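You operate a simulated robot arm through the tools that you are given. There is no shell and no other tool. Be economical: measure what you need, move in short steps, check, and stop when the job is done.

You are at the controls of a simulated two-armed robot. One attempt, no reset.

Task
Pick up the carton from the top of the low cupboard with one hand, pass it to the other hand and put it on the top of the packing stand. Set down upright: carton.

Only the result counts: the job must be done as asked and must still hold three seconds after the hand-in. Knocking over, shifting, dropping, spilling or breaking anything else fails it.

Robot
Two 6-joint arms with two-finger parallel grippers on one trunk, on a base that drives. Base frame: it is fixed to the floor where the robot stands at the start and does not move with it; the origin is under the middle of the robot, x ahead of it, y to its left, z up. Lengths are in mm, angles in degrees, forces in N, time in s.
The left shoulder is at the start at [-107, 177, 710], the right one opposite. With the tool pointing down near the work surface each hand reaches from about 340 to 700 mm from the robot's upright axis, wherever it stands, measured 20 degrees to its own side. Places, roughly: top of the packing stand [-1000, 2300, 600]. Payload 1.57 kg a hand.
Tool frame (each hand has its own): the origin (TCP) lies between the finger pads and is the grasp point; the fingertips stand 30 mm ahead of it; z points along the fingers, y is the line along which they close. Largest opening 80 mm; finger width 17, thickness 12; the body of the gripper, 40 by 82 mm, starts 80 mm behind the TCP.
Orientation is told as [roll, pitch, yaw] about the base's x, y, z axes, in that order, counted from this pose: with the fingers straight down and closing along the base's y, the tool's x points along the base's -x, its y along +y and its z along -z.

Tools
- The arms move only by the tool apply_moves. It takes "left_moves", "right_moves" or both (then of equal length, played together; a hand with none holds still); each is a list of rows, each a list of 7 numbers: the opening, from 0 (shut) to 1 (fully open), then the shift along the tool's x, y, z in units of 30 mm (1.0 is 30 mm), then the turn, a rotation vector about the tool's x, y, z in units of 8 degrees (1.0 is 8 degrees). In form: [[gripper, dx, dy, dz, rx, ry, rz], ...]. A call has 1 to 20 rows; each row shifts and turns the commanded pose from where the row before left it, along the tool's axes as they then stand. A call with a number of a shift or a turn outside -1 to 1 is refused whole. A row lasts 0.2 s, in which the tool goes at most 50 mm and 8.6 degrees; a call with a longer step from one row to the next is refused whole, and so is a gripper value outside its range. Where a pose cannot be reached the arm comes as near as it can. A force on the tool above 40 N (or 10 N above the force at the start of the call, whichever is more), or a blocked arm, ends the call early, and 0.2 s more pass. The fingers move at their own pace (about 72 mm/s each) and stop on an object; they squeeze with about 22 N. The grip force told is the motor's: it shows also when the fingers shut on nothing. Time passes only in rows, and 0.2 s behind the last, so rows that do not move let the fingers close. It gives the time, the measured TCP pose, the force on the tool (base axes), the opening and the grip force at its end, in the units of the frame above (readings bear some noise), with the torque about the TCP (base axes, N m) and any sound that the robot's microphone picked up.
- Cameras (640 x 400 px; columns grow to the right, rows downward): "scene" is now at [28.2, -29.4, 1417.1]; the picture's right is [-0.41, -0.91, 0.00], its down [-0.78, 0.35, -0.51] and it looks along [0.47, -0.21, -0.86] (base axes); focal length 249 px, centre (320, 200). "left" rides on the left gripper at [72, 7, -122] in its tool frame; the picture's right is [-0.09, 1.00, 0.00], its down [-0.84, -0.08, -0.54] and it looks along [-0.54, -0.05, 0.84] (tool axes); focal length 238 px, centre (320, 200). "right" rides on the right gripper at [72, -7, -122] in its tool frame; the picture's right is [0.09, 1.00, 0.00], its down [-0.84, 0.08, -0.54] and it looks along [-0.54, 0.05, 0.84] (tool axes); focal length 238 px, centre (320, 200). There is no depth. A picture from a camera that has moved, and an enlarged one, comes with that camera's place and axes in the base frame and with its lens.
- snapshot(camera): a new picture of that camera. The clock stands still meanwhile.
- lift_body(by): slides the trunk up (or, below 0, down) by that many mm; the arms and the scene camera ride with it, the base frame stays. It gives what a move gives, with no picture.
- steer(legs): drives the robot by 1 to 6 legs, each [ahead, left, turn to the left] in mm, mm and degrees, along the robot's own axes; the way and the turn of a leg run together, so that a leg with both is an arc; at most 1500 mm and 180 degrees a leg. The arms and the cameras ride along, it lands a little off, and it stops where it bumps. It gives what a move gives.
- pan_tilt(pan, tilt): turns the head with the scene camera to pan (to the left, within 143 degrees either way) and tilt (down, from -29 to 69), counted from straight ahead of the robot. It gives what a move gives.
- enlarge(camera, box): a new picture of the part [left, top, right, bottom] of that camera's present view, enlarged. The clock stands still meanwhile.
- job_done(): hands the job in; it is judged then, once.

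Go step by step. Nothing tells you exact positions but the pictures and the camera data: compare them with the known pose of the tool, close in by small moves and look again before you grip or let go. The budget is 120 turns and 108 pictures, counting those below and the enlarged ones. Unless the task says otherwise, let go and move clear before handing in, and close with one line.

The tools are called after ">>>" as a command line: name --argument value ..., lists and objects as JSON in quotes. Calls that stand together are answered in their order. apply_moves: Moves the arms, as the interface text tells. Its arguments: {"type":"object","properties":{"left_moves":{"type":"array"},"right_moves":{"type":"array"}},"required":[]} The other tools are called the same way: lift_body (by) slides the trunk up or down; steer (legs) drives the base; pan_tilt (pan, tilt) turns the head that bears the scene camera; snapshot (camera) takes a picture; enlarge (camera, box) takes an enlarged picture of a part of a camera's view; job_done () hands the job in.

At the start:

```text
time: 0.0
left_eef_pos: [462.2, 16.7, 825.7]
left_tool_rot: [0.0, 0.0, 0.1]
left_force: [0.3, 0.8, -0.1]
left_torque: [0.0, 0.0, 0.02]
left_opening: 79.9
left_gripper_force: 0.0
right_eef_pos: [213.6, -190.8, 675.8]
right_tool_rot: [0.1, 0.0, 0.1]
right_force: [-0.2, 0.5, 0.7]
right_torque: [0.0, 0.0, 0.02]
right_opening: 80.2
right_gripper_force: 0.1
trunk travel left (down, up): [-150.0, 178.0]
robot x, y, heading: [3.0, -0.7, 0.2]
head pan, tilt: [-24.0, 59.3]
```

scene: 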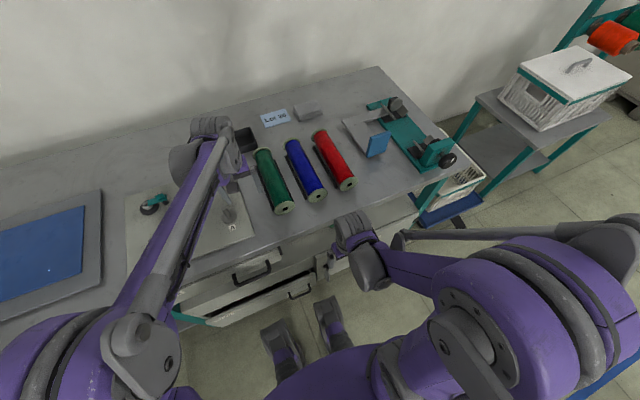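
right: 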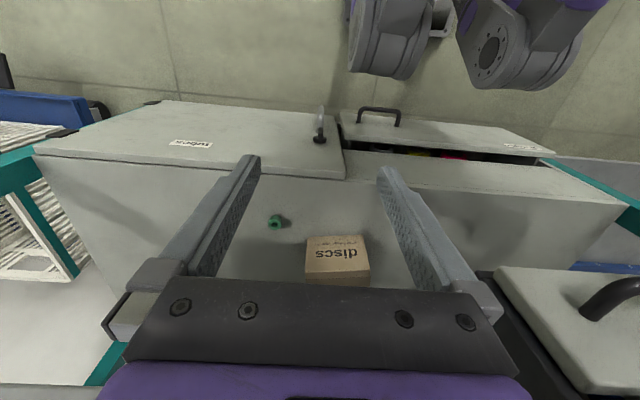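
left: 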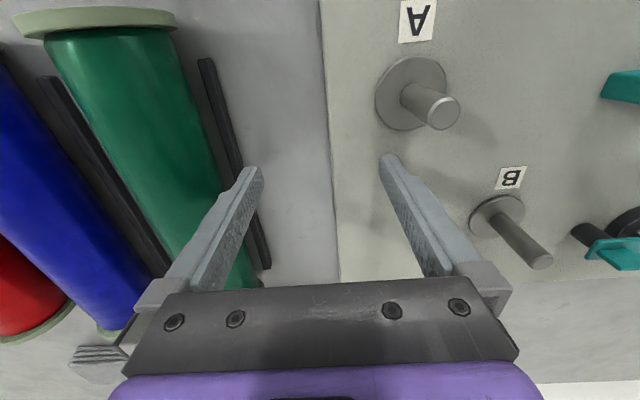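

I see a workbench ahead with rollers and a box marked "discs" in a drawer; the low cupboard and the packing stand are not in view yet. I will look around with the head.

>>> pan_tilt --pan 90 --tilt 25

>>> snapshot --camera "scene"

>>> pan_tilt --pan -90 --tilt 25

>>> snapshot --camera "scene"

>>> pan_tilt --pan 143 --tilt 25

>>> snapshot --camera "scene"

```text
time: 1.9
left_eef_pos: [462.7, 16.9, 827.2]
left_tool_rot: [0.0, 0.0, -0.1]
left_force: [-0.8, 0.6, -0.1]
left_torque: [0.02, 0.01, 0.0]
left_opening: 80.0
left_gripper_force: 0.0
right_eef_pos: [214.2, -191.3, 675.3]
right_tool_rot: [-0.1, -0.1, 0.0]
right_force: [-0.5, -0.3, 0.4]
right_torque: [-0.01, 0.02, -0.03]
right_opening: 80.2
right_gripper_force: 0.0
trunk travel left (down, up): [-150.0, 178.0]
robot x, y, heading: [-1.6, 0.5, 0.2]
head pan, tilt: [90.0, 25.0]
```

```text
104 pictures are left
camera scene: at [-33.4, 90.2, 1466.3], right [1.0, 0.0, 0.0], down [0.0, -0.42, -0.91], along [0.0, 0.91, -0.42], focal length 249 px, centre (320, 200)
```

scene: 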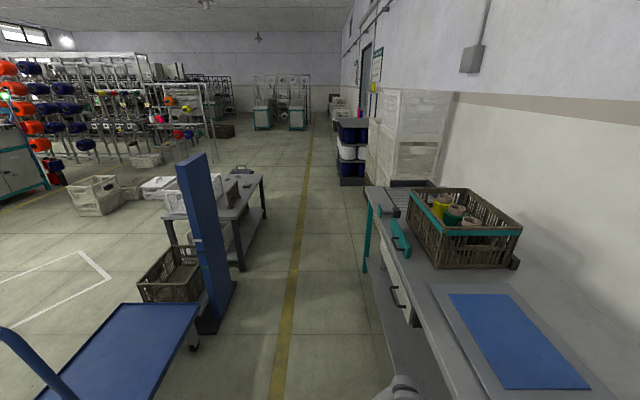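

```text
time: 4.6
left_eef_pos: [463.6, 17.3, 827.2]
left_tool_rot: [0.0, 0.0, -0.1]
left_force: [1.1, 0.2, -0.3]
left_torque: [0.01, 0.01, 0.01]
left_opening: 79.8
left_gripper_force: 0.0
right_eef_pos: [213.2, -190.9, 676.1]
right_tool_rot: [0.1, 0.0, -0.1]
right_force: [0.5, -0.3, 0.5]
right_torque: [0.0, 0.03, -0.03]
right_opening: 80.1
right_gripper_force: 0.0
trunk travel left (down, up): [-150.0, 178.0]
robot x, y, heading: [1.7, 1.0, -0.1]
head pan, tilt: [-90.0, 25.0]
```

```text
103 pictures are left
camera scene: at [-33.4, -94.0, 1466.3], right [-1.0, 0.0, 0.0], down [0.0, 0.42, -0.91], along [0.0, -0.91, -0.42], focal length 249 px, centre (320, 200)
```

scene: 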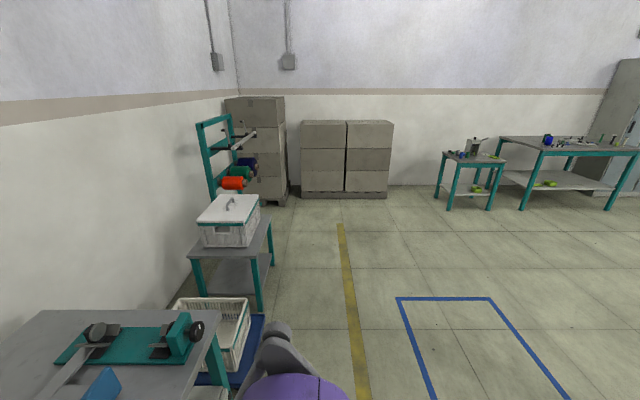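

```text
time: 7.9
left_eef_pos: [462.3, 16.5, 826.6]
left_tool_rot: [0.0, 0.0, 0.0]
left_force: [-0.1, 0.2, 0.7]
left_torque: [0.0, -0.01, -0.02]
left_opening: 79.9
left_gripper_force: 0.1
right_eef_pos: [213.0, -190.8, 676.5]
right_tool_rot: [0.0, 0.0, 0.0]
right_force: [0.2, -0.5, 0.4]
right_torque: [-0.02, -0.03, 0.05]
right_opening: 79.9
right_gripper_force: 0.1
trunk travel left (down, up): [-150.0, 178.0]
robot x, y, heading: [-3.5, 1.4, -0.3]
head pan, tilt: [143.0, 25.0]
```

```text
102 pictures are left
camera scene: at [-107.0, 53.6, 1466.3], right [0.6, 0.8, 0.0], down [0.34, -0.25, -0.91], along [-0.72, 0.55, -0.42], focal length 249 px, centre (320, 200)
```

scene: 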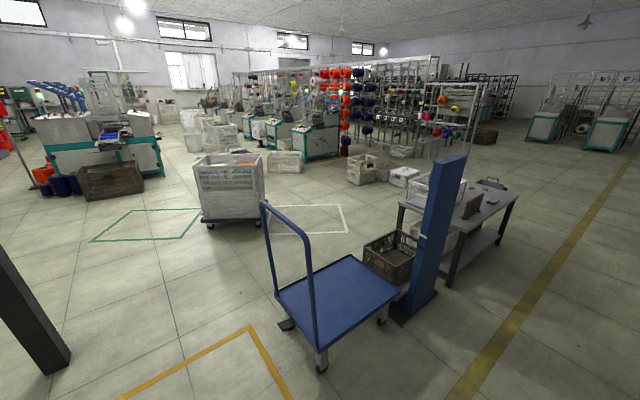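

The packing stand is the grey table behind the blue pillar at left-rear. I still need the low cupboard with the carton, so I look to the right-rear and straight down in front.

>>> pan_tilt --pan -143 --tilt 25

>>> snapshot --camera "scene"

>>> pan_tilt --pan -100 --tilt 60

>>> snapshot --camera "scene"

>>> pan_tilt --pan 110 --tilt 60

>>> snapshot --camera "scene"

```text
time: 11.9
left_eef_pos: [461.9, 18.0, 825.2]
left_tool_rot: [0.0, 0.1, 0.0]
left_force: [-1.0, 1.3, 0.7]
left_torque: [-0.02, 0.0, 0.01]
left_opening: 79.9
left_gripper_force: 0.1
right_eef_pos: [213.7, -191.7, 675.8]
right_tool_rot: [-0.1, 0.1, -0.1]
right_force: [-0.1, 0.1, 0.2]
right_torque: [-0.07, 0.01, -0.01]
right_opening: 80.0
right_gripper_force: 0.0
trunk travel left (down, up): [-150.0, 178.0]
robot x, y, heading: [-1.0, 2.4, -0.1]
head pan, tilt: [-143.0, 25.0]
```

```text
101 pictures are left
camera scene: at [-107.0, -57.4, 1466.3], right [-0.6, 0.8, 0.0], down [0.34, 0.25, -0.91], along [-0.72, -0.55, -0.42], focal length 249 px, centre (320, 200)
```

scene: 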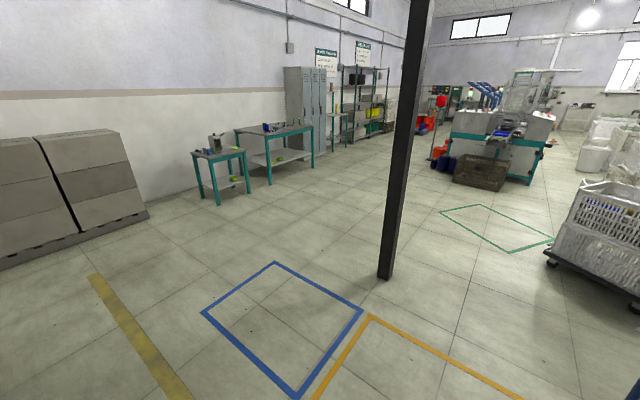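

```text
time: 13.0
left_eef_pos: [461.9, 16.6, 825.7]
left_tool_rot: [0.0, 0.0, 0.1]
left_force: [0.9, 0.5, 0.0]
left_torque: [-0.01, 0.01, -0.01]
left_opening: 80.2
left_gripper_force: 0.2
right_eef_pos: [213.8, -190.3, 676.0]
right_tool_rot: [0.0, 0.1, 0.0]
right_force: [0.2, -0.1, 0.7]
right_torque: [0.02, -0.01, 0.02]
right_opening: 80.1
right_gripper_force: 0.1
trunk travel left (down, up): [-150.0, 178.0]
robot x, y, heading: [-1.5, -1.2, -0.3]
head pan, tilt: [-100.0, 60.0]
```

```text
100 pictures are left
camera scene: at [-45.1, -67.6, 1416.3], right [-0.98, 0.17, 0.0], down [0.15, 0.85, -0.5], along [-0.09, -0.49, -0.87], focal length 249 px, centre (320, 200)
```

scene: 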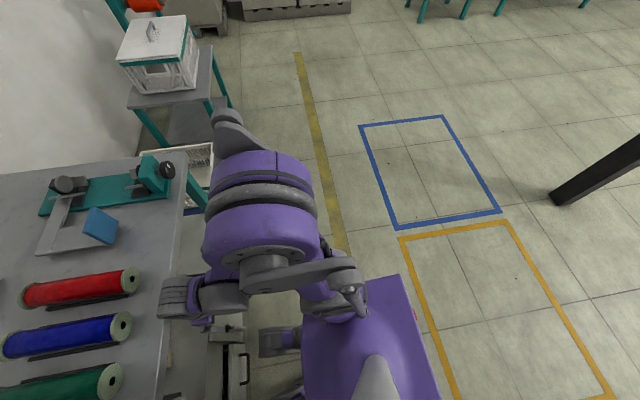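

```text
time: 16.0
left_eef_pos: [462.7, 18.0, 826.4]
left_tool_rot: [0.0, 0.0, -0.1]
left_force: [0.5, -1.1, 0.0]
left_torque: [-0.03, 0.01, -0.02]
left_opening: 79.9
left_gripper_force: 0.1
right_eef_pos: [213.1, -190.5, 675.6]
right_tool_rot: [0.0, 0.0, 0.0]
right_force: [-0.3, -0.4, 0.1]
right_torque: [0.01, -0.04, -0.01]
right_opening: 80.2
right_gripper_force: 0.1
trunk travel left (down, up): [-150.0, 178.0]
robot x, y, heading: [-0.7, -3.9, -0.0]
head pan, tilt: [110.0, 60.0]
```

```text
99 pictures are left
camera scene: at [-56.2, 60.7, 1416.2], right [0.94, 0.34, 0.0], down [0.3, -0.81, -0.5], along [-0.17, 0.47, -0.87], focal length 249 px, centre (320, 200)
```

scene: 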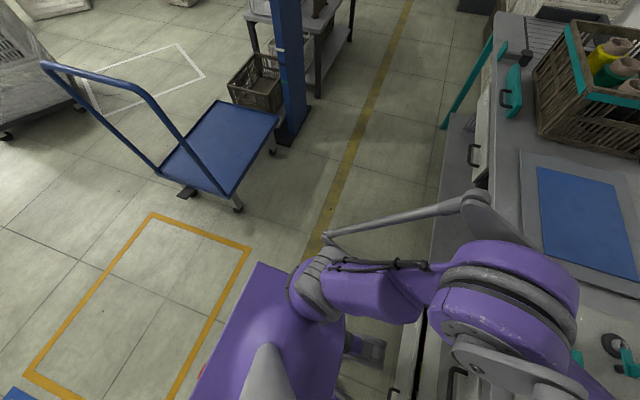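

No cupboard with a carton elsewhere so far; the "discs" box below the right hand may be it. I look straight down in front and enlarge the right view.

>>> enlarge --camera "right" --box '[180, 90, 500, 290]'

>>> pan_tilt --pan 0 --tilt 69

>>> snapshot --camera "scene"

>>> pan_tilt --pan 45 --tilt 30

>>> snapshot --camera "scene"

```text
2.00 times, centred on (340, 190) of right
camera zoom: at [141.5, -197.6, 798.0], right [-0.09, 1.0, 0.0], down [0.84, 0.08, 0.54], along [0.54, 0.05, -0.84], focal length 477 px, centre (280, 220)
```

zoom: 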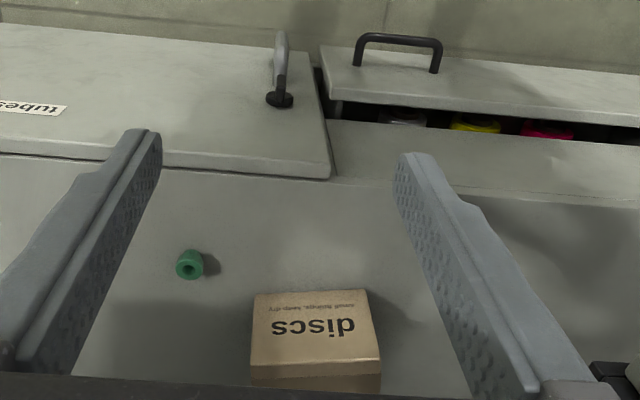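

```text
time: 17.9
left_eef_pos: [462.4, 16.6, 826.0]
left_tool_rot: [0.0, 0.2, 0.0]
left_force: [0.2, -0.6, 0.7]
left_torque: [0.0, 0.02, -0.01]
left_opening: 80.2
left_gripper_force: 0.0
right_eef_pos: [213.0, -190.2, 677.2]
right_tool_rot: [0.0, 0.0, 0.0]
right_force: [0.4, 1.0, 0.1]
right_torque: [0.0, 0.0, 0.03]
right_opening: 80.0
right_gripper_force: 0.0
trunk travel left (down, up): [-150.0, 178.0]
robot x, y, heading: [1.0, 1.8, 0.1]
head pan, tilt: [0.0, 68.8]
```

```text
97 pictures are left
camera scene: at [22.5, -1.9, 1406.8], right [0.0, -1.0, 0.0], down [-0.93, 0.0, -0.36], along [0.36, 0.0, -0.93], focal length 249 px, centre (320, 200)
```

scene: 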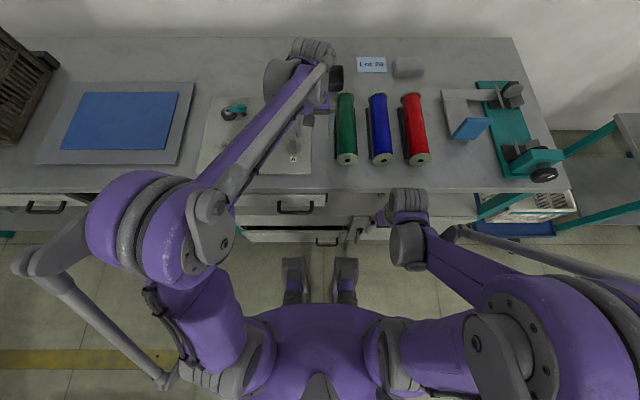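

```text
time: 19.0
left_eef_pos: [462.7, 17.6, 826.2]
left_tool_rot: [0.0, 0.0, 0.1]
left_force: [-0.9, 0.8, -0.3]
left_torque: [-0.01, -0.03, -0.02]
left_opening: 79.6
left_gripper_force: 0.1
right_eef_pos: [213.9, -190.5, 676.1]
right_tool_rot: [0.0, 0.1, 0.1]
right_force: [-0.3, 1.1, -0.2]
right_torque: [0.02, -0.02, 0.0]
right_opening: 80.3
right_gripper_force: 0.1
trunk travel left (down, up): [-150.0, 178.0]
robot x, y, heading: [-0.0, -0.9, 0.1]
head pan, tilt: [45.0, 30.0]
```

```text
96 pictures are left
camera scene: at [30.6, 62.0, 1458.2], right [0.71, -0.71, 0.0], down [-0.35, -0.35, -0.87], along [0.61, 0.61, -0.5], focal length 249 px, centre (320, 200)
```

scene: 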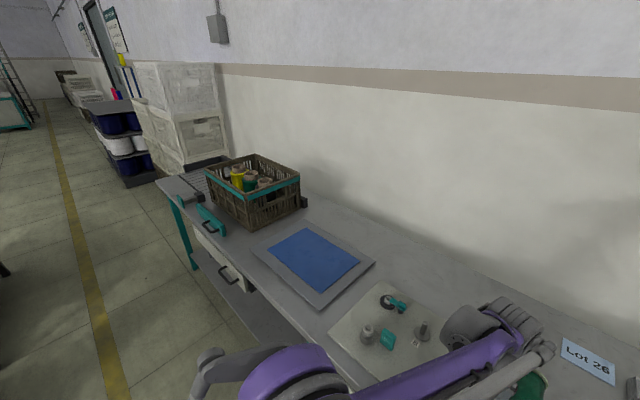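

The "discs" carton stands on a low cupboard beneath the bench's front edge. I raise the trunk a little so that the left hand clears the bench items, back away, and look from there.

>>> lift_body --by 120

>>> steer --legs '[[-350, 0, 0]]'

>>> snapshot --camera "right"

>>> pan_tilt --pan 0 --tilt 50

>>> snapshot --camera "scene"

```text
time: 20.5
left_eef_pos: [461.5, 17.7, 946.2]
left_tool_rot: [0.0, -0.1, 0.1]
left_force: [0.1, 0.0, 0.7]
left_torque: [-0.01, 0.01, 0.0]
left_opening: 80.0
left_gripper_force: 0.0
right_eef_pos: [213.0, -191.5, 796.1]
right_tool_rot: [0.1, 0.0, -0.2]
right_force: [-0.3, -0.1, 0.4]
right_torque: [0.02, -0.06, -0.04]
right_opening: 80.0
right_gripper_force: 0.0
trunk travel left (down, up): [-270.0, 58.0]
robot x, y, heading: [0.2, -2.1, 0.0]
head pan, tilt: [45.0, 30.0]
```

```text
time: 22.8
left_eef_pos: [117.3, 17.0, 946.0]
left_tool_rot: [0.0, 0.0, -0.3]
left_force: [0.4, -0.4, -0.8]
left_torque: [0.0, -0.02, 0.04]
left_opening: 79.9
left_gripper_force: 0.1
right_eef_pos: [-132.5, -191.2, 796.4]
right_tool_rot: [0.0, 0.0, -0.3]
right_force: [0.2, -0.1, -0.4]
right_torque: [0.0, -0.01, 0.04]
right_opening: 80.3
right_gripper_force: 0.0
trunk travel left (down, up): [-270.0, 58.0]
robot x, y, heading: [-344.2, 3.3, -0.0]
head pan, tilt: [45.0, 30.0]
```

```text
95 pictures are left
camera right: at [-204.5, -197.6, 918.1], right [-0.09, 1.0, 0.0], down [0.84, 0.08, 0.54], along [0.54, 0.05, -0.84], focal length 238 px, centre (320, 200)
```

right: 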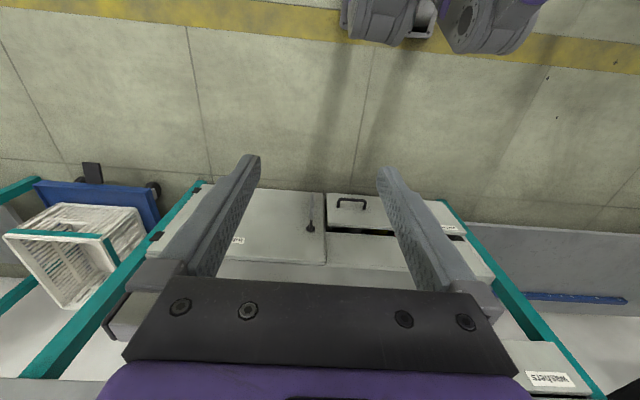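

```text
time: 23.9
left_eef_pos: [117.8, 16.3, 945.9]
left_tool_rot: [0.0, -0.1, -0.2]
left_force: [-1.1, 0.4, -0.2]
left_torque: [-0.03, 0.03, -0.01]
left_opening: 79.9
left_gripper_force: 0.1
right_eef_pos: [-132.3, -191.8, 795.6]
right_tool_rot: [-0.1, -0.1, -0.2]
right_force: [-0.8, -0.6, 0.4]
right_torque: [0.01, -0.05, 0.0]
right_opening: 79.9
right_gripper_force: 0.1
trunk travel left (down, up): [-270.0, 58.0]
robot x, y, heading: [-348.2, -0.4, -0.0]
head pan, tilt: [0.0, 50.0]
```

```text
94 pictures are left
camera scene: at [-310.1, -1.5, 1548.4], right [0.0, -1.0, 0.0], down [-0.77, 0.0, -0.64], along [0.64, 0.0, -0.77], focal length 249 px, centre (320, 200)
```

scene: 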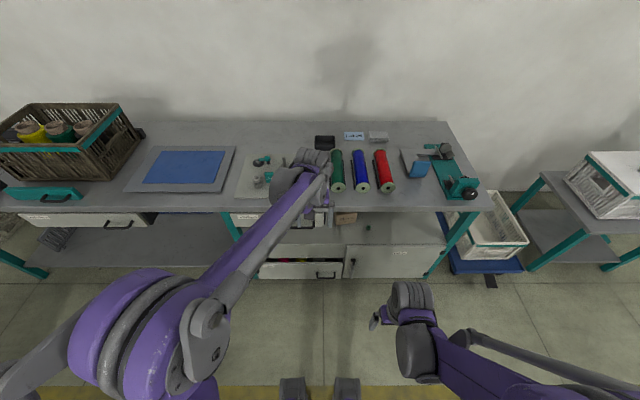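

The carton is now seen on the cupboard's top shelf under the bench's front edge. I lower the trunk for a flatter view and enlarge.

>>> lift_body --by -270

>>> steer --legs '[[-150, 0, 0]]'

>>> pan_tilt --pan -10 --tilt 42

>>> enlarge --camera "scene" --box '[200, 100, 440, 250]'

>>> snapshot --camera "right"

```text
time: 26.6
left_eef_pos: [116.9, 16.2, 675.9]
left_tool_rot: [0.0, -0.1, -0.1]
left_force: [0.1, -0.7, -0.6]
left_torque: [-0.01, 0.01, -0.02]
left_opening: 80.1
left_gripper_force: 0.1
right_eef_pos: [-132.8, -188.7, 525.8]
right_tool_rot: [-0.1, 0.0, -0.2]
right_force: [0.7, -0.3, -0.4]
right_torque: [0.01, 0.0, 0.0]
right_opening: 80.1
right_gripper_force: 0.0
trunk travel left (down, up): [0.0, 328.0]
robot x, y, heading: [-347.1, 3.2, -0.3]
head pan, tilt: [0.0, 50.0]
```

```text
time: 28.0
left_eef_pos: [-31.6, 17.6, 676.2]
left_tool_rot: [0.0, -0.1, 0.0]
left_force: [-1.5, -0.7, 0.3]
left_torque: [0.01, 0.0, -0.02]
left_opening: 80.0
left_gripper_force: 0.1
right_eef_pos: [-281.3, -190.4, 525.8]
right_tool_rot: [-0.1, 0.1, 0.1]
right_force: [-0.8, -0.6, -0.2]
right_torque: [-0.02, -0.01, -0.01]
right_opening: 80.1
right_gripper_force: 0.0
trunk travel left (down, up): [0.0, 328.0]
robot x, y, heading: [-493.8, 1.4, -0.2]
head pan, tilt: [0.0, 50.0]
```

```text
time: 28.7
left_eef_pos: [-32.2, 17.1, 675.2]
left_tool_rot: [0.0, 0.0, 0.0]
left_force: [-0.1, -0.4, -0.4]
left_torque: [0.01, -0.02, -0.01]
left_opening: 80.1
left_gripper_force: 0.0
right_eef_pos: [-281.6, -189.0, 525.6]
right_tool_rot: [-0.1, 0.0, 0.0]
right_force: [0.2, 0.6, -0.4]
right_torque: [0.01, -0.01, 0.01]
right_opening: 80.0
right_gripper_force: 0.0
trunk travel left (down, up): [0.0, 328.0]
robot x, y, heading: [-490.3, -0.4, 0.2]
head pan, tilt: [-10.0, 42.0]
```

```text
2.67 times, centred on (320, 175) of scene
camera zoom: at [-404.2, -15.7, 1287.2], right [-0.17, -0.98, 0.0], down [-0.66, 0.12, -0.74], along [0.73, -0.13, -0.67], focal length 664 px, centre (320, 267)
```

zoom: 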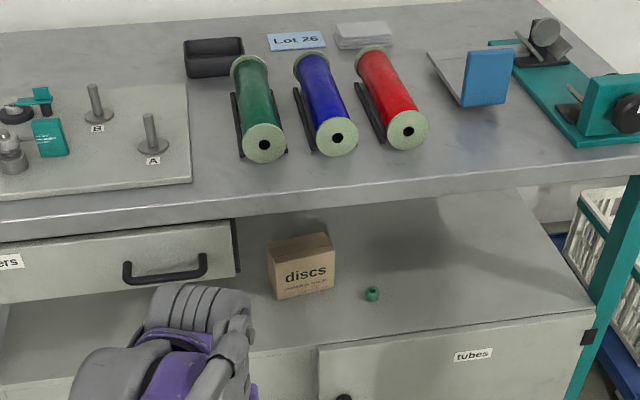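

```text
92 pictures are left
camera right: at [-353.7, -197.0, 648.0], right [-0.09, 1.0, 0.0], down [0.84, 0.08, 0.54], along [0.54, 0.05, -0.84], focal length 238 px, centre (320, 200)
```

right: 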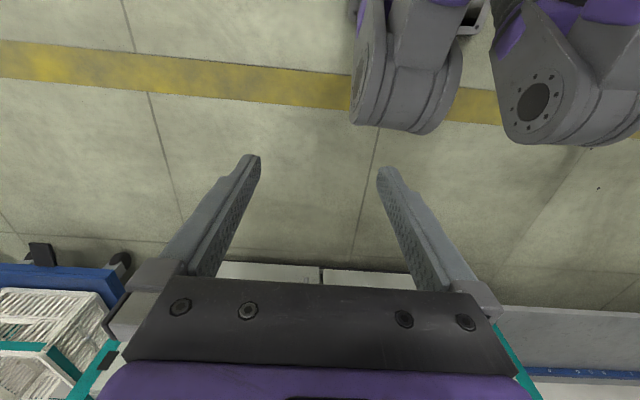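

I place the carton at about x 440–500, y −190…−88, z 450–540 (about 104 wide, ~55 deep, ~90 tall), under the bench edge (x≈298, underside ≈720); only its depth fits the gripper, so the right hand must come from the right side, pointing left. I fold the left arm and turn the right hand, here in the open.

>>> apply_moves --left_moves '[[1, 0.83, 0.58, 0.2, 0, 0, 0], [1, 0.83, 0.58, 0.2, 0, 0, 0], [1, 0.83, 0.58, 0.2, 0, 0, 0], [1, 0.83, 0.58, 0.2, 0, 0, 0], [1, 0.83, 0.58, 0.2, 0, 0, 0], [1, 0.83, 0.58, 0.2, 0, 0, 0], [1, 0.83, 0.58, 0.2, 0, 0, 0], [1, 0.83, 0.58, 0.2, 0, 0, 0], [1, 0.83, 0.58, 0.2, 0, 0, 0], [1, 0.83, 0.58, 0.2, 0, 0, 0]]' --right_moves '[[1, -0.8, 0, 0, 0, 0, 0], [1, -0.8, 0, 0, 0, 0, 0], [1, -0.8, 0, 0, 0, 0, 0], [1, -0.8, 0, 0, 0, 0, 0], [1, -0.8, 0, 0, 0, 0, 0], [1, -0.8, 0, 0, 0, 0, 0], [1, -0.8, 0, 0, 0, 0, 0], [1, -0.8, 0, 0, 0, 0, 0], [1, -0.8, 0, 0, 0, 0, 0], [1, -0.8, 0, 0, 0, 0, 0]]'

>>> apply_moves --right_moves '[[1, 0, 0, 0, 0, 0, 0.9375], [1, 0, 0, 0, 0, 0, 0.9375], [1, 0, 0, 0, 0, 0, 0.9375], [1, 0, 0, 0, 0, 0, 0.9375], [1, 0, 0, 0, 0, 0, 0.9375], [1, 0, 0, 0, 0, 0, 0.9375], [1, 0, 0, 0, 0, 0, 0.9375], [1, 0, 0, 0, 0, 0, 0.9375], [1, 0, 0, 0, 0, 0, 0.9375], [1, 0, 0, 0, 0, 0, 0.9375], [1, 0, 0, 0, 0, 0, 0.9375], [1, 0, 0, 0, 0, 0, 0.9375]]'

```text
time: 30.9
left_eef_pos: [-281.0, 192.5, 615.5]
left_tool_rot: [-0.1, -0.1, -0.2]
left_force: [0.4, 0.8, 0.5]
left_torque: [-0.01, 0.0, 0.01]
left_opening: 80.2
left_gripper_force: 0.0
right_eef_pos: [-42.0, -192.0, 528.0]
right_tool_rot: [0.0, 0.0, -0.1]
right_force: [0.9, 0.1, -0.4]
right_torque: [0.01, 0.04, 0.02]
right_opening: 80.0
right_gripper_force: 0.1
trunk travel left (down, up): [0.0, 328.0]
robot x, y, heading: [-496.3, 2.5, 0.1]
head pan, tilt: [-10.0, 42.0]
```

```text
time: 33.5
left_eef_pos: [-280.1, 191.2, 614.7]
left_tool_rot: [0.0, 0.0, -0.1]
left_force: [0.0, 0.9, 0.3]
left_torque: [0.0, -0.02, -0.01]
left_opening: 80.0
left_gripper_force: 0.0
right_eef_pos: [-41.6, -190.6, 525.3]
right_tool_rot: [0.0, 0.0, -90.3]
right_force: [0.4, -0.3, 0.0]
right_torque: [0.03, 0.01, -0.01]
right_opening: 80.0
right_gripper_force: 0.1
trunk travel left (down, up): [0.0, 328.0]
robot x, y, heading: [-492.2, 0.7, -0.0]
head pan, tilt: [-10.0, 42.0]
```

The left arm is folded and the right hand is yawed. Now I tilt its fingers up toward the left.

>>> apply_moves --right_moves '[[1, 0, 0, 0, 0, 0.9375, 0], [1, 0, 0, 0, 0, 0.9375, 0], [1, 0, 0, 0, 0, 0.9375, 0], [1, 0, 0, 0, 0, 0.9375, 0], [1, 0, 0, 0, 0, 0.9375, 0], [1, 0, 0, 0, 0, 0.9375, 0], [1, 0, 0, 0, 0, 0.9375, 0], [1, 0, 0, 0, 0, 0.9375, 0], [1, 0, 0, 0, 0, 0.9375, 0], [1, 0, 0, 0, 0, 0.9375, 0], [1, 0, 0, 0, 0, 0.9375, 0], [1, 0, 0, 0, 0, 0.9375, 0]]'

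>>> pan_tilt --pan -15 --tilt 55

>>> snapshot --camera "scene"

```text
time: 36.1
left_eef_pos: [-280.5, 191.5, 615.7]
left_tool_rot: [0.0, 0.0, 0.1]
left_force: [-0.2, 0.6, -0.3]
left_torque: [-0.01, -0.01, 0.02]
left_opening: 79.9
left_gripper_force: 0.1
right_eef_pos: [-41.4, -190.6, 526.7]
right_tool_rot: [-168.6, 89.9, 101.5]
right_force: [0.3, -0.5, 0.1]
right_torque: [0.01, -0.04, -0.02]
right_opening: 80.2
right_gripper_force: 0.0
trunk travel left (down, up): [0.0, 328.0]
robot x, y, heading: [-494.7, 0.0, -0.1]
head pan, tilt: [-10.0, 42.0]
```

```text
time: 36.9
left_eef_pos: [-282.5, 190.3, 615.4]
left_tool_rot: [0.0, 0.0, -0.1]
left_force: [-0.2, -0.8, -0.1]
left_torque: [-0.01, 0.0, 0.0]
left_opening: 80.1
left_gripper_force: 0.1
right_eef_pos: [-41.1, -191.1, 526.5]
right_tool_rot: [-1.8, 89.9, -91.8]
right_force: [-0.3, -0.7, 0.7]
right_torque: [-0.01, 0.01, 0.03]
right_opening: 79.7
right_gripper_force: 0.1
trunk travel left (down, up): [0.0, 328.0]
robot x, y, heading: [-496.0, -2.7, 0.3]
head pan, tilt: [-15.0, 55.0]
```

```text
91 pictures are left
camera scene: at [-416.9, -19.9, 1269.6], right [-0.26, -0.97, 0.0], down [-0.79, 0.21, -0.57], along [0.55, -0.15, -0.82], focal length 249 px, centre (320, 200)
```

scene: 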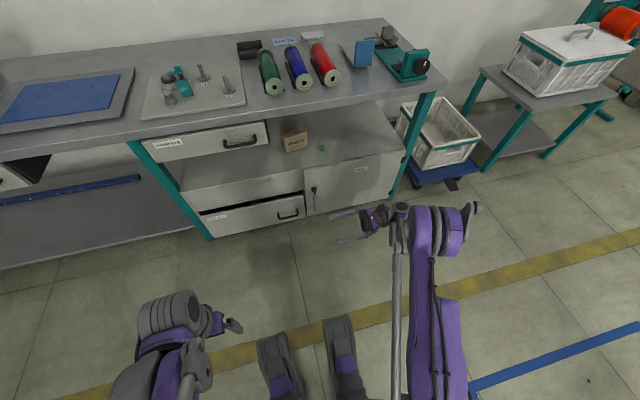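

The right hand points left in the open without trouble. I look down at the right arm to see how high its forearm and elbow run.

>>> pan_tilt --pan -60 --tilt 62

>>> snapshot --camera "scene"

>>> snapshot --camera "right"

```text
time: 38.0
left_eef_pos: [-280.8, 192.5, 615.3]
left_tool_rot: [0.1, 0.1, -0.1]
left_force: [-0.1, 0.5, -0.3]
left_torque: [0.0, 0.02, 0.02]
left_opening: 79.9
left_gripper_force: 0.1
right_eef_pos: [-40.8, -191.2, 525.4]
right_tool_rot: [-0.7, 90.0, -90.7]
right_force: [0.9, 0.1, -0.4]
right_torque: [0.01, 0.01, 0.02]
right_opening: 80.1
right_gripper_force: 0.0
trunk travel left (down, up): [0.0, 328.0]
robot x, y, heading: [-494.1, -2.4, 0.0]
head pan, tilt: [-60.0, 62.0]
```

```text
90 pictures are left
camera scene: at [-454.4, -56.9, 1261.2], right [-0.87, -0.5, 0.0], down [-0.44, 0.76, -0.47], along [0.23, -0.41, -0.88], focal length 249 px, centre (320, 200)
```

scene: 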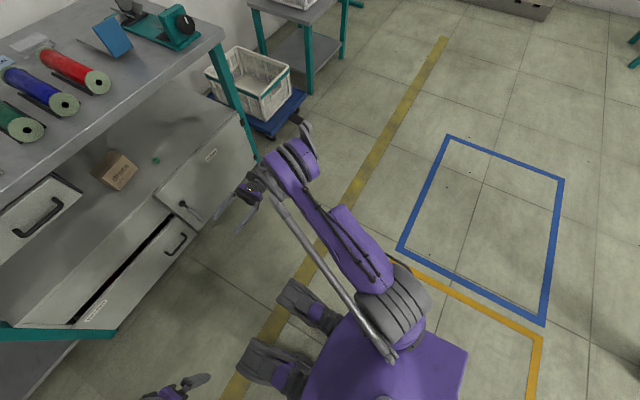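

```text
89 pictures are left
camera right: at [-48.6, -312.4, 597.8], right [1.0, 0.0, 0.09], down [0.08, -0.54, -0.84], along [0.05, 0.84, -0.54], focal length 238 px, centre (320, 200)
```

right: 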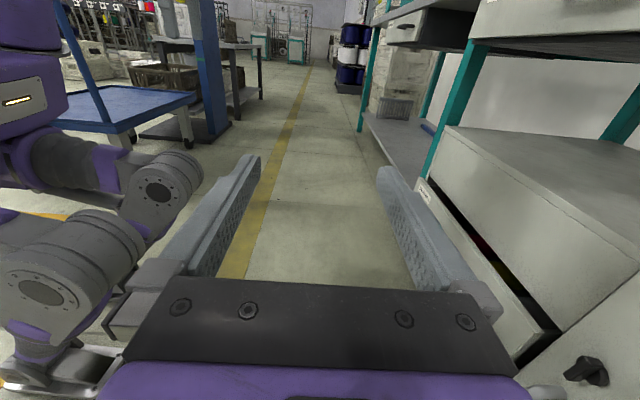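

To judge the right forearm's height under the bench, I turn the left hand (it needs this closing direction for the handover anyway) and look across with its camera.

>>> apply_moves --left_moves '[[1, 0, 0, 0, 0, 0, 0.9375], [1, 0, 0, 0, 0, 0, 0.9375], [1, 0, 0, 0, 0, 0, 0.9375], [1, 0, 0, 0, 0, 0, 0.9375], [1, 0, 0, 0, 0, 0, 0.9375], [1, 0, 0, 0, 0, 0, 0.9375], [1, 0, 0, 0, 0, 0, 0.9375], [1, 0, 0, 0, 0, 0, 0.9375], [1, 0, 0, 0, 0, 0, 0.9375], [1, 0, 0, 0, 0, 0, 0.9375], [1, 0, 0, 0, 0, 0, 0.9375], [1, 0, 0, 0, 0, 0, 0.9375], [1, 0, 0, 0, 0, -1, 0], [1, 0, 0, 0, 0, -1, 0], [1, 0, 0, 0, 0, -1, 0], [1, 0, 0, 0, 0, -1, 0], [1, 0, 0, 0, 0, -1, 0]]'

>>> snapshot --camera "left"

```text
time: 41.6
left_eef_pos: [-282.0, 191.7, 615.3]
left_tool_rot: [0.1, -40.2, -90.1]
left_force: [0.1, -0.4, -0.3]
left_torque: [0.03, 0.04, -0.01]
left_opening: 80.3
left_gripper_force: 0.1
right_eef_pos: [-41.5, -191.1, 525.7]
right_tool_rot: [-40.8, 90.0, -130.9]
right_force: [-0.7, 0.7, 0.2]
right_torque: [-0.01, -0.01, 0.0]
right_opening: 79.9
right_gripper_force: 0.1
trunk travel left (down, up): [0.0, 328.0]
robot x, y, heading: [-497.4, 0.7, 0.1]
head pan, tilt: [-60.0, 62.0]
```

```text
88 pictures are left
camera left: at [-274.8, 325.6, 661.2], right [1.0, -0.07, 0.06], down [-0.08, -0.29, 0.95], along [-0.05, -0.95, -0.29], focal length 238 px, centre (320, 200)
```

left: 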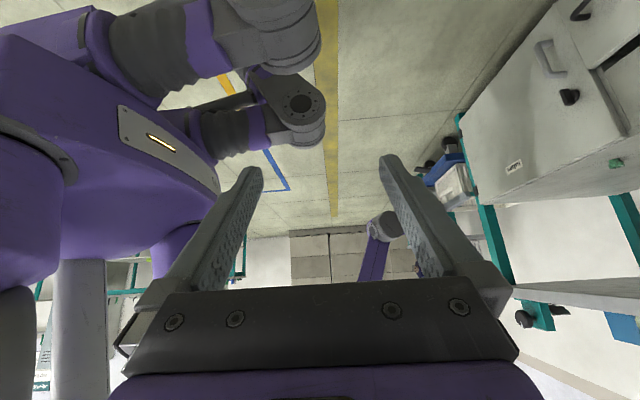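

The forearm rises steeply here, so under the bench the arm must be stretched flatter. I test how far ahead the right hand can reach while pointing left.

>>> apply_moves --right_moves '[[1, 0, 0.65, 0.83, 0, 0, 0], [1, 0, 0.65, 0.83, 0, 0, 0], [1, 0, 0.65, 0.83, 0, 0, 0], [1, 0, 0.65, 0.83, 0, 0, 0], [1, 0, 0.65, 0.83, 0, 0, 0], [1, 0, 0.65, 0.83, 0, 0, 0], [1, 0, 0.65, 0.83, 0, 0, 0], [1, 0, 0.65, 0.83, 0, 0, 0], [1, 0, 0.65, 0.83, 0, 0, 0], [1, 0, 0.65, 0.83, 0, 0, 0]]'

>>> snapshot --camera "scene"

>>> snapshot --camera "left"

```text
time: 43.8
left_eef_pos: [-281.2, 191.0, 614.9]
left_tool_rot: [0.0, -39.9, -90.0]
left_force: [-0.2, -0.7, 0.1]
left_torque: [0.0, 0.01, -0.01]
left_opening: 79.9
left_gripper_force: 0.0
right_eef_pos: [156.0, 58.9, 523.3]
right_tool_rot: [-53.7, 90.0, -143.8]
right_force: [-0.5, -0.6, -1.1]
right_torque: [-0.02, 0.0, -0.02]
right_opening: 80.1
right_gripper_force: 0.1
trunk travel left (down, up): [0.0, 328.0]
robot x, y, heading: [-495.0, -0.6, 0.1]
head pan, tilt: [-60.0, 62.0]
```

```text
87 pictures are left
camera scene: at [-454.3, -56.8, 1261.2], right [-0.87, -0.5, 0.0], down [-0.44, 0.77, -0.47], along [0.23, -0.41, -0.88], focal length 249 px, centre (320, 200)
```

scene: 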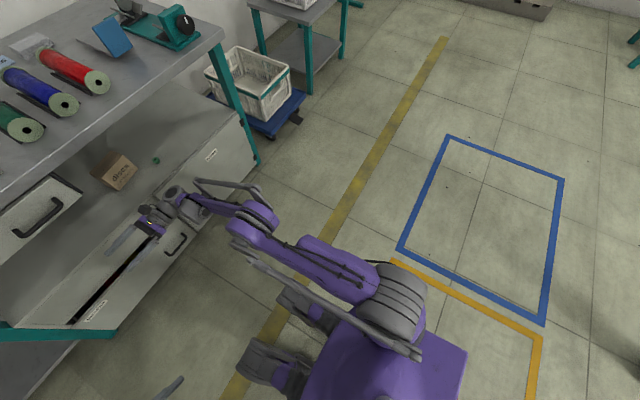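

```text
86 pictures are left
camera left: at [-274.9, 325.4, 661.3], right [1.0, -0.07, 0.06], down [-0.08, -0.29, 0.95], along [-0.05, -0.95, -0.3], focal length 238 px, centre (320, 200)
```

left: 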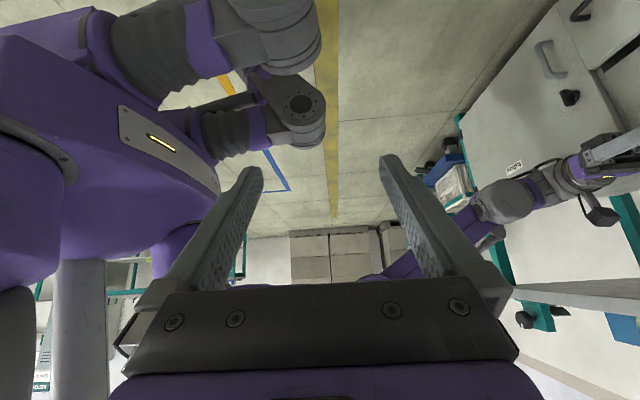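

Stretched like this the forearm stays low enough (about 655 at the bench edge against an underside of about 720). I shift the robot right so that the hand enters to the right of the carton, then look.

>>> steer --legs '[[0, -300, 0]]'

>>> pan_tilt --pan 5 --tilt 42

>>> snapshot --camera "right"

>>> snapshot --camera "scene"

>>> enlarge --camera "scene" --box '[240, 120, 400, 220]'

```text
time: 47.0
left_eef_pos: [-281.2, -108.5, 614.7]
left_tool_rot: [0.0, -40.0, -90.0]
left_force: [-0.8, 1.0, 0.5]
left_torque: [0.03, 0.0, 0.01]
left_opening: 80.1
left_gripper_force: 0.1
right_eef_pos: [156.2, -240.5, 523.5]
right_tool_rot: [153.3, 90.1, 63.3]
right_force: [0.1, 1.0, 0.5]
right_torque: [-0.02, 0.0, 0.01]
right_opening: 79.9
right_gripper_force: 0.0
trunk travel left (down, up): [0.0, 328.0]
robot x, y, heading: [-492.4, -299.1, 0.3]
head pan, tilt: [-60.0, 62.0]
```

```text
time: 48.4
left_eef_pos: [-283.4, -107.7, 616.0]
left_tool_rot: [0.0, -40.0, -90.0]
left_force: [-0.2, 0.1, -0.1]
left_torque: [-0.01, -0.05, 0.02]
left_opening: 79.9
left_gripper_force: 0.1
right_eef_pos: [155.2, -241.4, 523.5]
right_tool_rot: [-5.5, 89.9, -95.5]
right_force: [-0.9, -0.6, 0.2]
right_torque: [0.01, 0.04, 0.01]
right_opening: 80.0
right_gripper_force: 0.1
trunk travel left (down, up): [0.0, 328.0]
robot x, y, heading: [-492.8, -302.1, 0.1]
head pan, tilt: [5.0, 42.0]
```

```text
85 pictures are left
camera right: at [148.9, -362.4, 595.9], right [1.0, 0.0, 0.09], down [0.08, -0.54, -0.84], along [0.05, 0.84, -0.54], focal length 238 px, centre (320, 200)
```

right: 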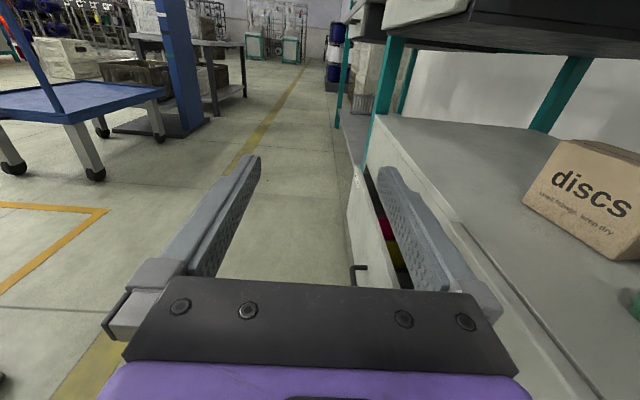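

```text
84 pictures are left
camera scene: at [-403.4, -293.5, 1287.3], right [0.09, -1.0, 0.0], down [-0.67, -0.06, -0.74], along [0.74, 0.06, -0.67], focal length 249 px, centre (320, 200)
```

scene: 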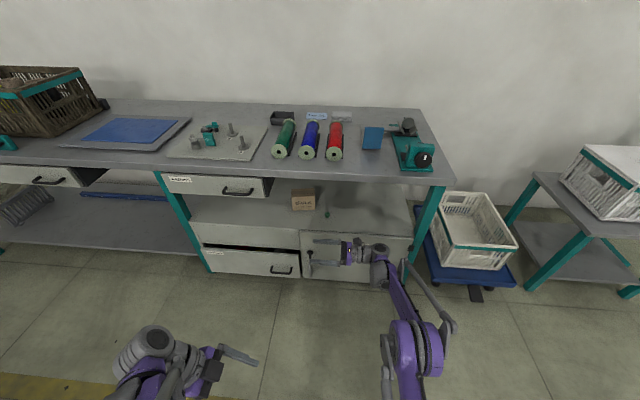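

```text
4.00 times, centred on (320, 170) of scene
camera zoom: at [-403.4, -293.5, 1287.3], right [0.09, -1.0, 0.0], down [-0.67, -0.06, -0.74], along [0.74, 0.06, -0.67], focal length 997 px, centre (320, 320)
```

zoom: 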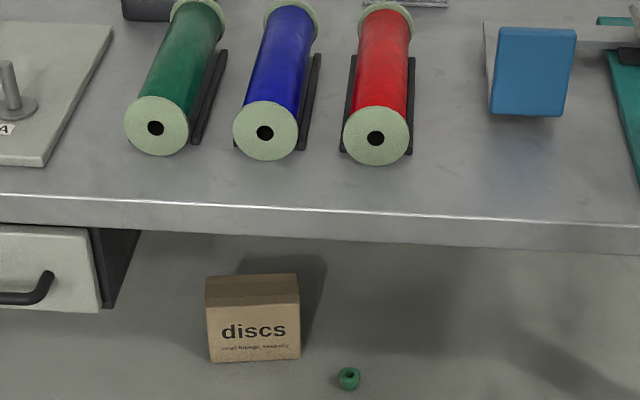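

The carton is about 53 × 108 × 84 mm, centre near (474, −143), bottom at z 450, turned about +8.6°. I align the hand with it, stretch a little further, and shift right before driving in.

>>> apply_moves --right_moves '[[1, -0.25, 0.65, 0, 0.54, 0, 0], [1, -0.25, 0.65, 0, 0.54, 0, 0]]'

>>> steer --legs '[[0, -30, 0], [130, 0, 0]]'

>>> snapshot --camera "right"

>>> pan_tilt --pan -40 --tilt 50

>>> snapshot --camera "scene"

>>> snapshot --camera "left"

```text
time: 49.0
left_eef_pos: [-281.7, -107.7, 615.7]
left_tool_rot: [0.0, -40.0, -90.0]
left_force: [-0.5, 0.2, 0.1]
left_torque: [0.03, 0.0, -0.01]
left_opening: 80.1
left_gripper_force: 0.1
right_eef_pos: [146.5, -239.1, 529.6]
right_tool_rot: [-3.6, 89.9, -85.1]
right_force: [0.0, -0.6, -0.5]
right_torque: [-0.02, 0.01, 0.0]
right_opening: 80.2
right_gripper_force: 0.1
right hand out of reach, approached as far as the arm can: row 1, 2
trunk travel left (down, up): [0.0, 328.0]
robot x, y, heading: [-495.0, -298.4, -0.1]
head pan, tilt: [5.0, 42.0]
```

```text
time: 50.8
left_eef_pos: [-153.5, -139.3, 614.7]
left_tool_rot: [0.0, -40.0, -90.0]
left_force: [0.7, -0.5, -0.3]
left_torque: [0.04, 0.0, 0.02]
left_opening: 80.2
left_gripper_force: 0.0
right_eef_pos: [276.3, -269.7, 527.4]
right_tool_rot: [-21.0, 89.9, -102.4]
right_force: [-0.5, 0.1, 0.2]
right_torque: [0.0, -0.01, -0.01]
right_opening: 80.0
right_gripper_force: 0.1
trunk travel left (down, up): [0.0, 328.0]
robot x, y, heading: [-361.4, -331.6, 0.1]
head pan, tilt: [5.0, 42.0]
```

```text
82 pictures are left
camera right: at [286.9, -391.3, 600.7], right [0.98, 0.15, 0.09], down [0.16, -0.53, -0.84], along [-0.07, 0.84, -0.54], focal length 238 px, centre (320, 200)
```

right: 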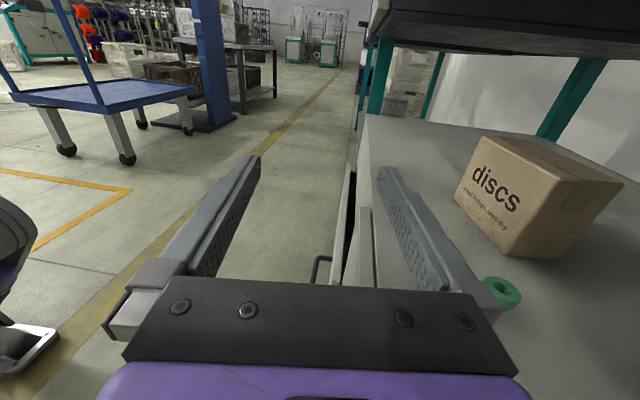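

```text
time: 51.9
left_eef_pos: [-152.7, -138.0, 615.7]
left_tool_rot: [0.1, -40.0, -90.0]
left_force: [-0.3, 0.3, 0.1]
left_torque: [-0.01, -0.03, -0.03]
left_opening: 80.1
left_gripper_force: 0.1
right_eef_pos: [276.9, -270.7, 528.6]
right_tool_rot: [-3.6, 89.9, -85.1]
right_force: [0.1, 0.0, -1.0]
right_torque: [0.02, 0.01, -0.01]
right_opening: 79.9
right_gripper_force: 0.1
trunk travel left (down, up): [0.0, 328.0]
robot x, y, heading: [-366.2, -331.2, -0.1]
head pan, tilt: [-40.0, 50.0]
```

```text
81 pictures are left
camera scene: at [-298.7, -380.5, 1276.1], right [-0.64, -0.77, 0.0], down [-0.59, 0.49, -0.64], along [0.49, -0.41, -0.77], focal length 249 px, centre (320, 200)
```

scene: 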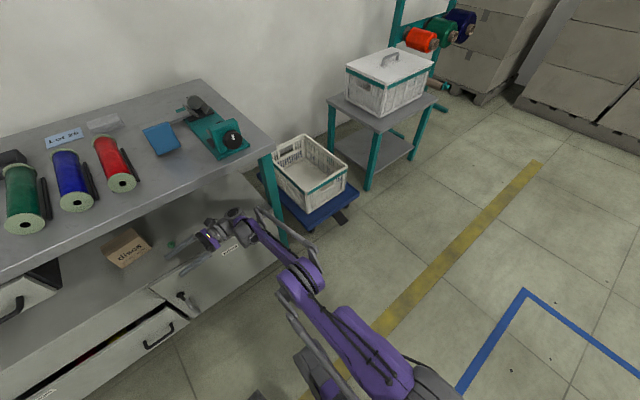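

```text
80 pictures are left
camera left: at [-146.4, -4.4, 661.4], right [1.0, -0.07, 0.06], down [-0.08, -0.29, 0.95], along [-0.05, -0.95, -0.3], focal length 238 px, centre (320, 200)
```

left: 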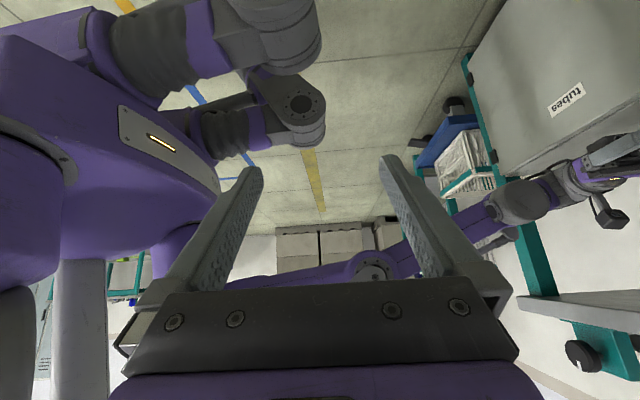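

The arm is at its reach limit, so I pull in slightly and lower to gripping height, then check the pose.

>>> apply_moves --right_moves '[[1, -0.35, -0.5, 0, 0, 0, 0], [1, -0.35, -0.5, 0, 0, 0, 0], [1, 0, 0, 0, 0, 0, 0]]'

```text
time: 52.7
left_eef_pos: [-151.6, -138.7, 615.8]
left_tool_rot: [0.0, -40.0, -89.9]
left_force: [-0.1, 0.3, -0.5]
left_torque: [0.0, -0.03, 0.01]
left_opening: 79.8
left_gripper_force: 0.1
right_eef_pos: [246.2, -273.9, 508.0]
right_tool_rot: [-3.7, 89.9, -85.1]
right_force: [0.1, 0.2, 0.1]
right_torque: [-0.03, -0.02, 0.0]
right_opening: 80.0
right_gripper_force: 0.1
trunk travel left (down, up): [0.0, 328.0]
robot x, y, heading: [-368.7, -329.9, -0.2]
head pan, tilt: [-40.0, 50.0]
```

The hand is at z 508 with the right heading. I drive in part way and check both views.

>>> steer --legs '[[130, 0, 0]]'

>>> snapshot --camera "right"

>>> snapshot --camera "left"

>>> snapshot --camera "scene"

```text
time: 54.0
left_eef_pos: [-24.0, -138.1, 615.3]
left_tool_rot: [-0.1, -40.0, -90.1]
left_force: [0.3, -0.1, 0.9]
left_torque: [0.01, 0.07, 0.01]
left_opening: 80.1
left_gripper_force: 0.1
right_eef_pos: [373.8, -276.6, 508.3]
right_tool_rot: [-20.7, 89.8, -102.2]
right_force: [-0.8, -1.6, 0.0]
right_torque: [0.01, 0.0, -0.03]
right_opening: 79.9
right_gripper_force: 0.1
trunk travel left (down, up): [0.0, 328.0]
robot x, y, heading: [-239.8, -329.1, 0.0]
head pan, tilt: [-40.0, 50.0]
```

```text
79 pictures are left
camera right: at [385.2, -397.5, 580.7], right [0.99, 0.15, 0.09], down [0.16, -0.53, -0.84], along [-0.07, 0.84, -0.54], focal length 238 px, centre (320, 200)
```

right: 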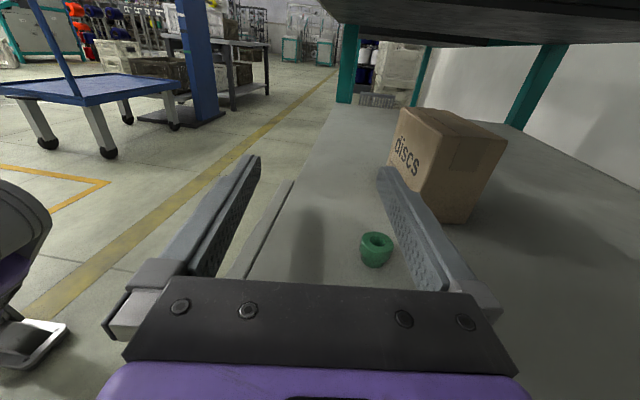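

```text
78 pictures are left
camera left: at [-17.4, -4.9, 661.3], right [1.0, -0.07, 0.06], down [-0.08, -0.29, 0.95], along [-0.05, -0.95, -0.3], focal length 238 px, centre (320, 200)
```

left: 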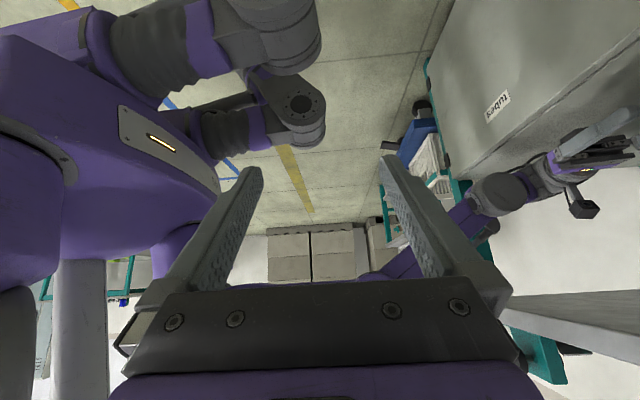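

```text
77 pictures are left
camera scene: at [-170.1, -380.8, 1276.0], right [-0.64, -0.76, 0.0], down [-0.59, 0.49, -0.64], along [0.49, -0.41, -0.77], focal length 249 px, centre (320, 200)
```

scene: 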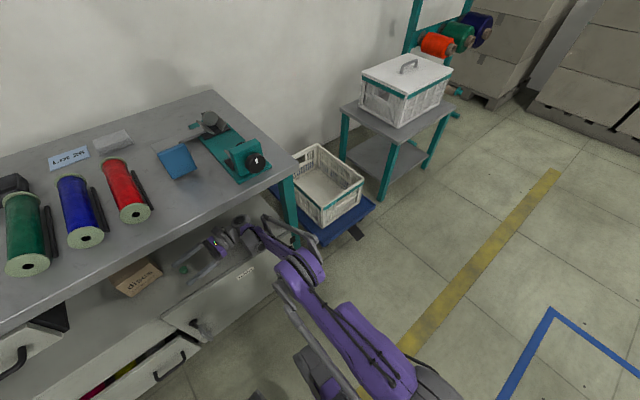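

All is clear of bench, leg and bobbin. I drive the remaining 120 mm.

>>> steer --legs '[[118, 0, 0]]'

>>> snapshot --camera "right"

>>> snapshot --camera "scene"

```text
time: 55.2
left_eef_pos: [90.2, -139.3, 615.1]
left_tool_rot: [0.1, -40.1, -90.3]
left_force: [-0.8, 0.3, 0.3]
left_torque: [0.04, -0.05, 0.04]
left_opening: 80.0
left_gripper_force: 0.0
right_eef_pos: [487.3, -277.3, 507.8]
right_tool_rot: [-23.3, 89.9, -104.9]
right_force: [-0.2, -0.1, -0.2]
right_torque: [-0.02, 0.0, 0.01]
right_opening: 80.0
right_gripper_force: 0.1
trunk travel left (down, up): [0.0, 328.0]
robot x, y, heading: [-125.7, -328.9, -0.0]
head pan, tilt: [-40.0, 50.0]
```

```text
76 pictures are left
camera right: at [499.1, -398.2, 580.7], right [0.99, 0.14, 0.09], down [0.16, -0.53, -0.84], along [-0.07, 0.84, -0.54], focal length 238 px, centre (320, 200)
```

right: 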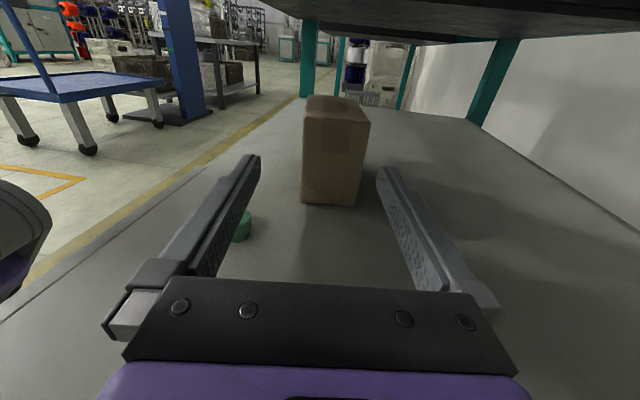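

```text
75 pictures are left
camera scene: at [-56.2, -381.1, 1276.0], right [-0.64, -0.76, 0.0], down [-0.59, 0.49, -0.64], along [0.49, -0.41, -0.77], focal length 249 px, centre (320, 200)
```

scene: 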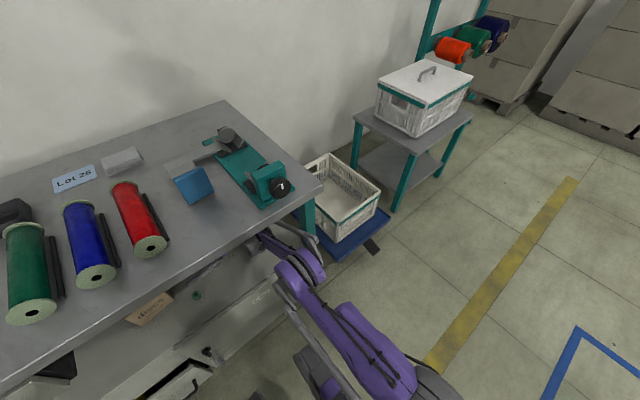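

The hand faces the carton's end nearly squarely, the axis about 10 mm too near. I enlarge to measure the remaining offset.

>>> enlarge --camera "right" --box '[240, 80, 400, 180]'

```text
4.00 times, centred on (320, 130) of right
camera zoom: at [499.1, -398.2, 580.7], right [0.99, 0.14, 0.09], down [0.16, -0.53, -0.84], along [-0.07, 0.84, -0.54], focal length 953 px, centre (320, 480)
```

zoom: 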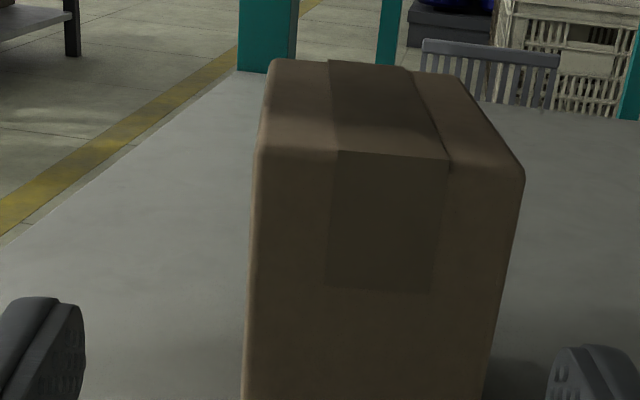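

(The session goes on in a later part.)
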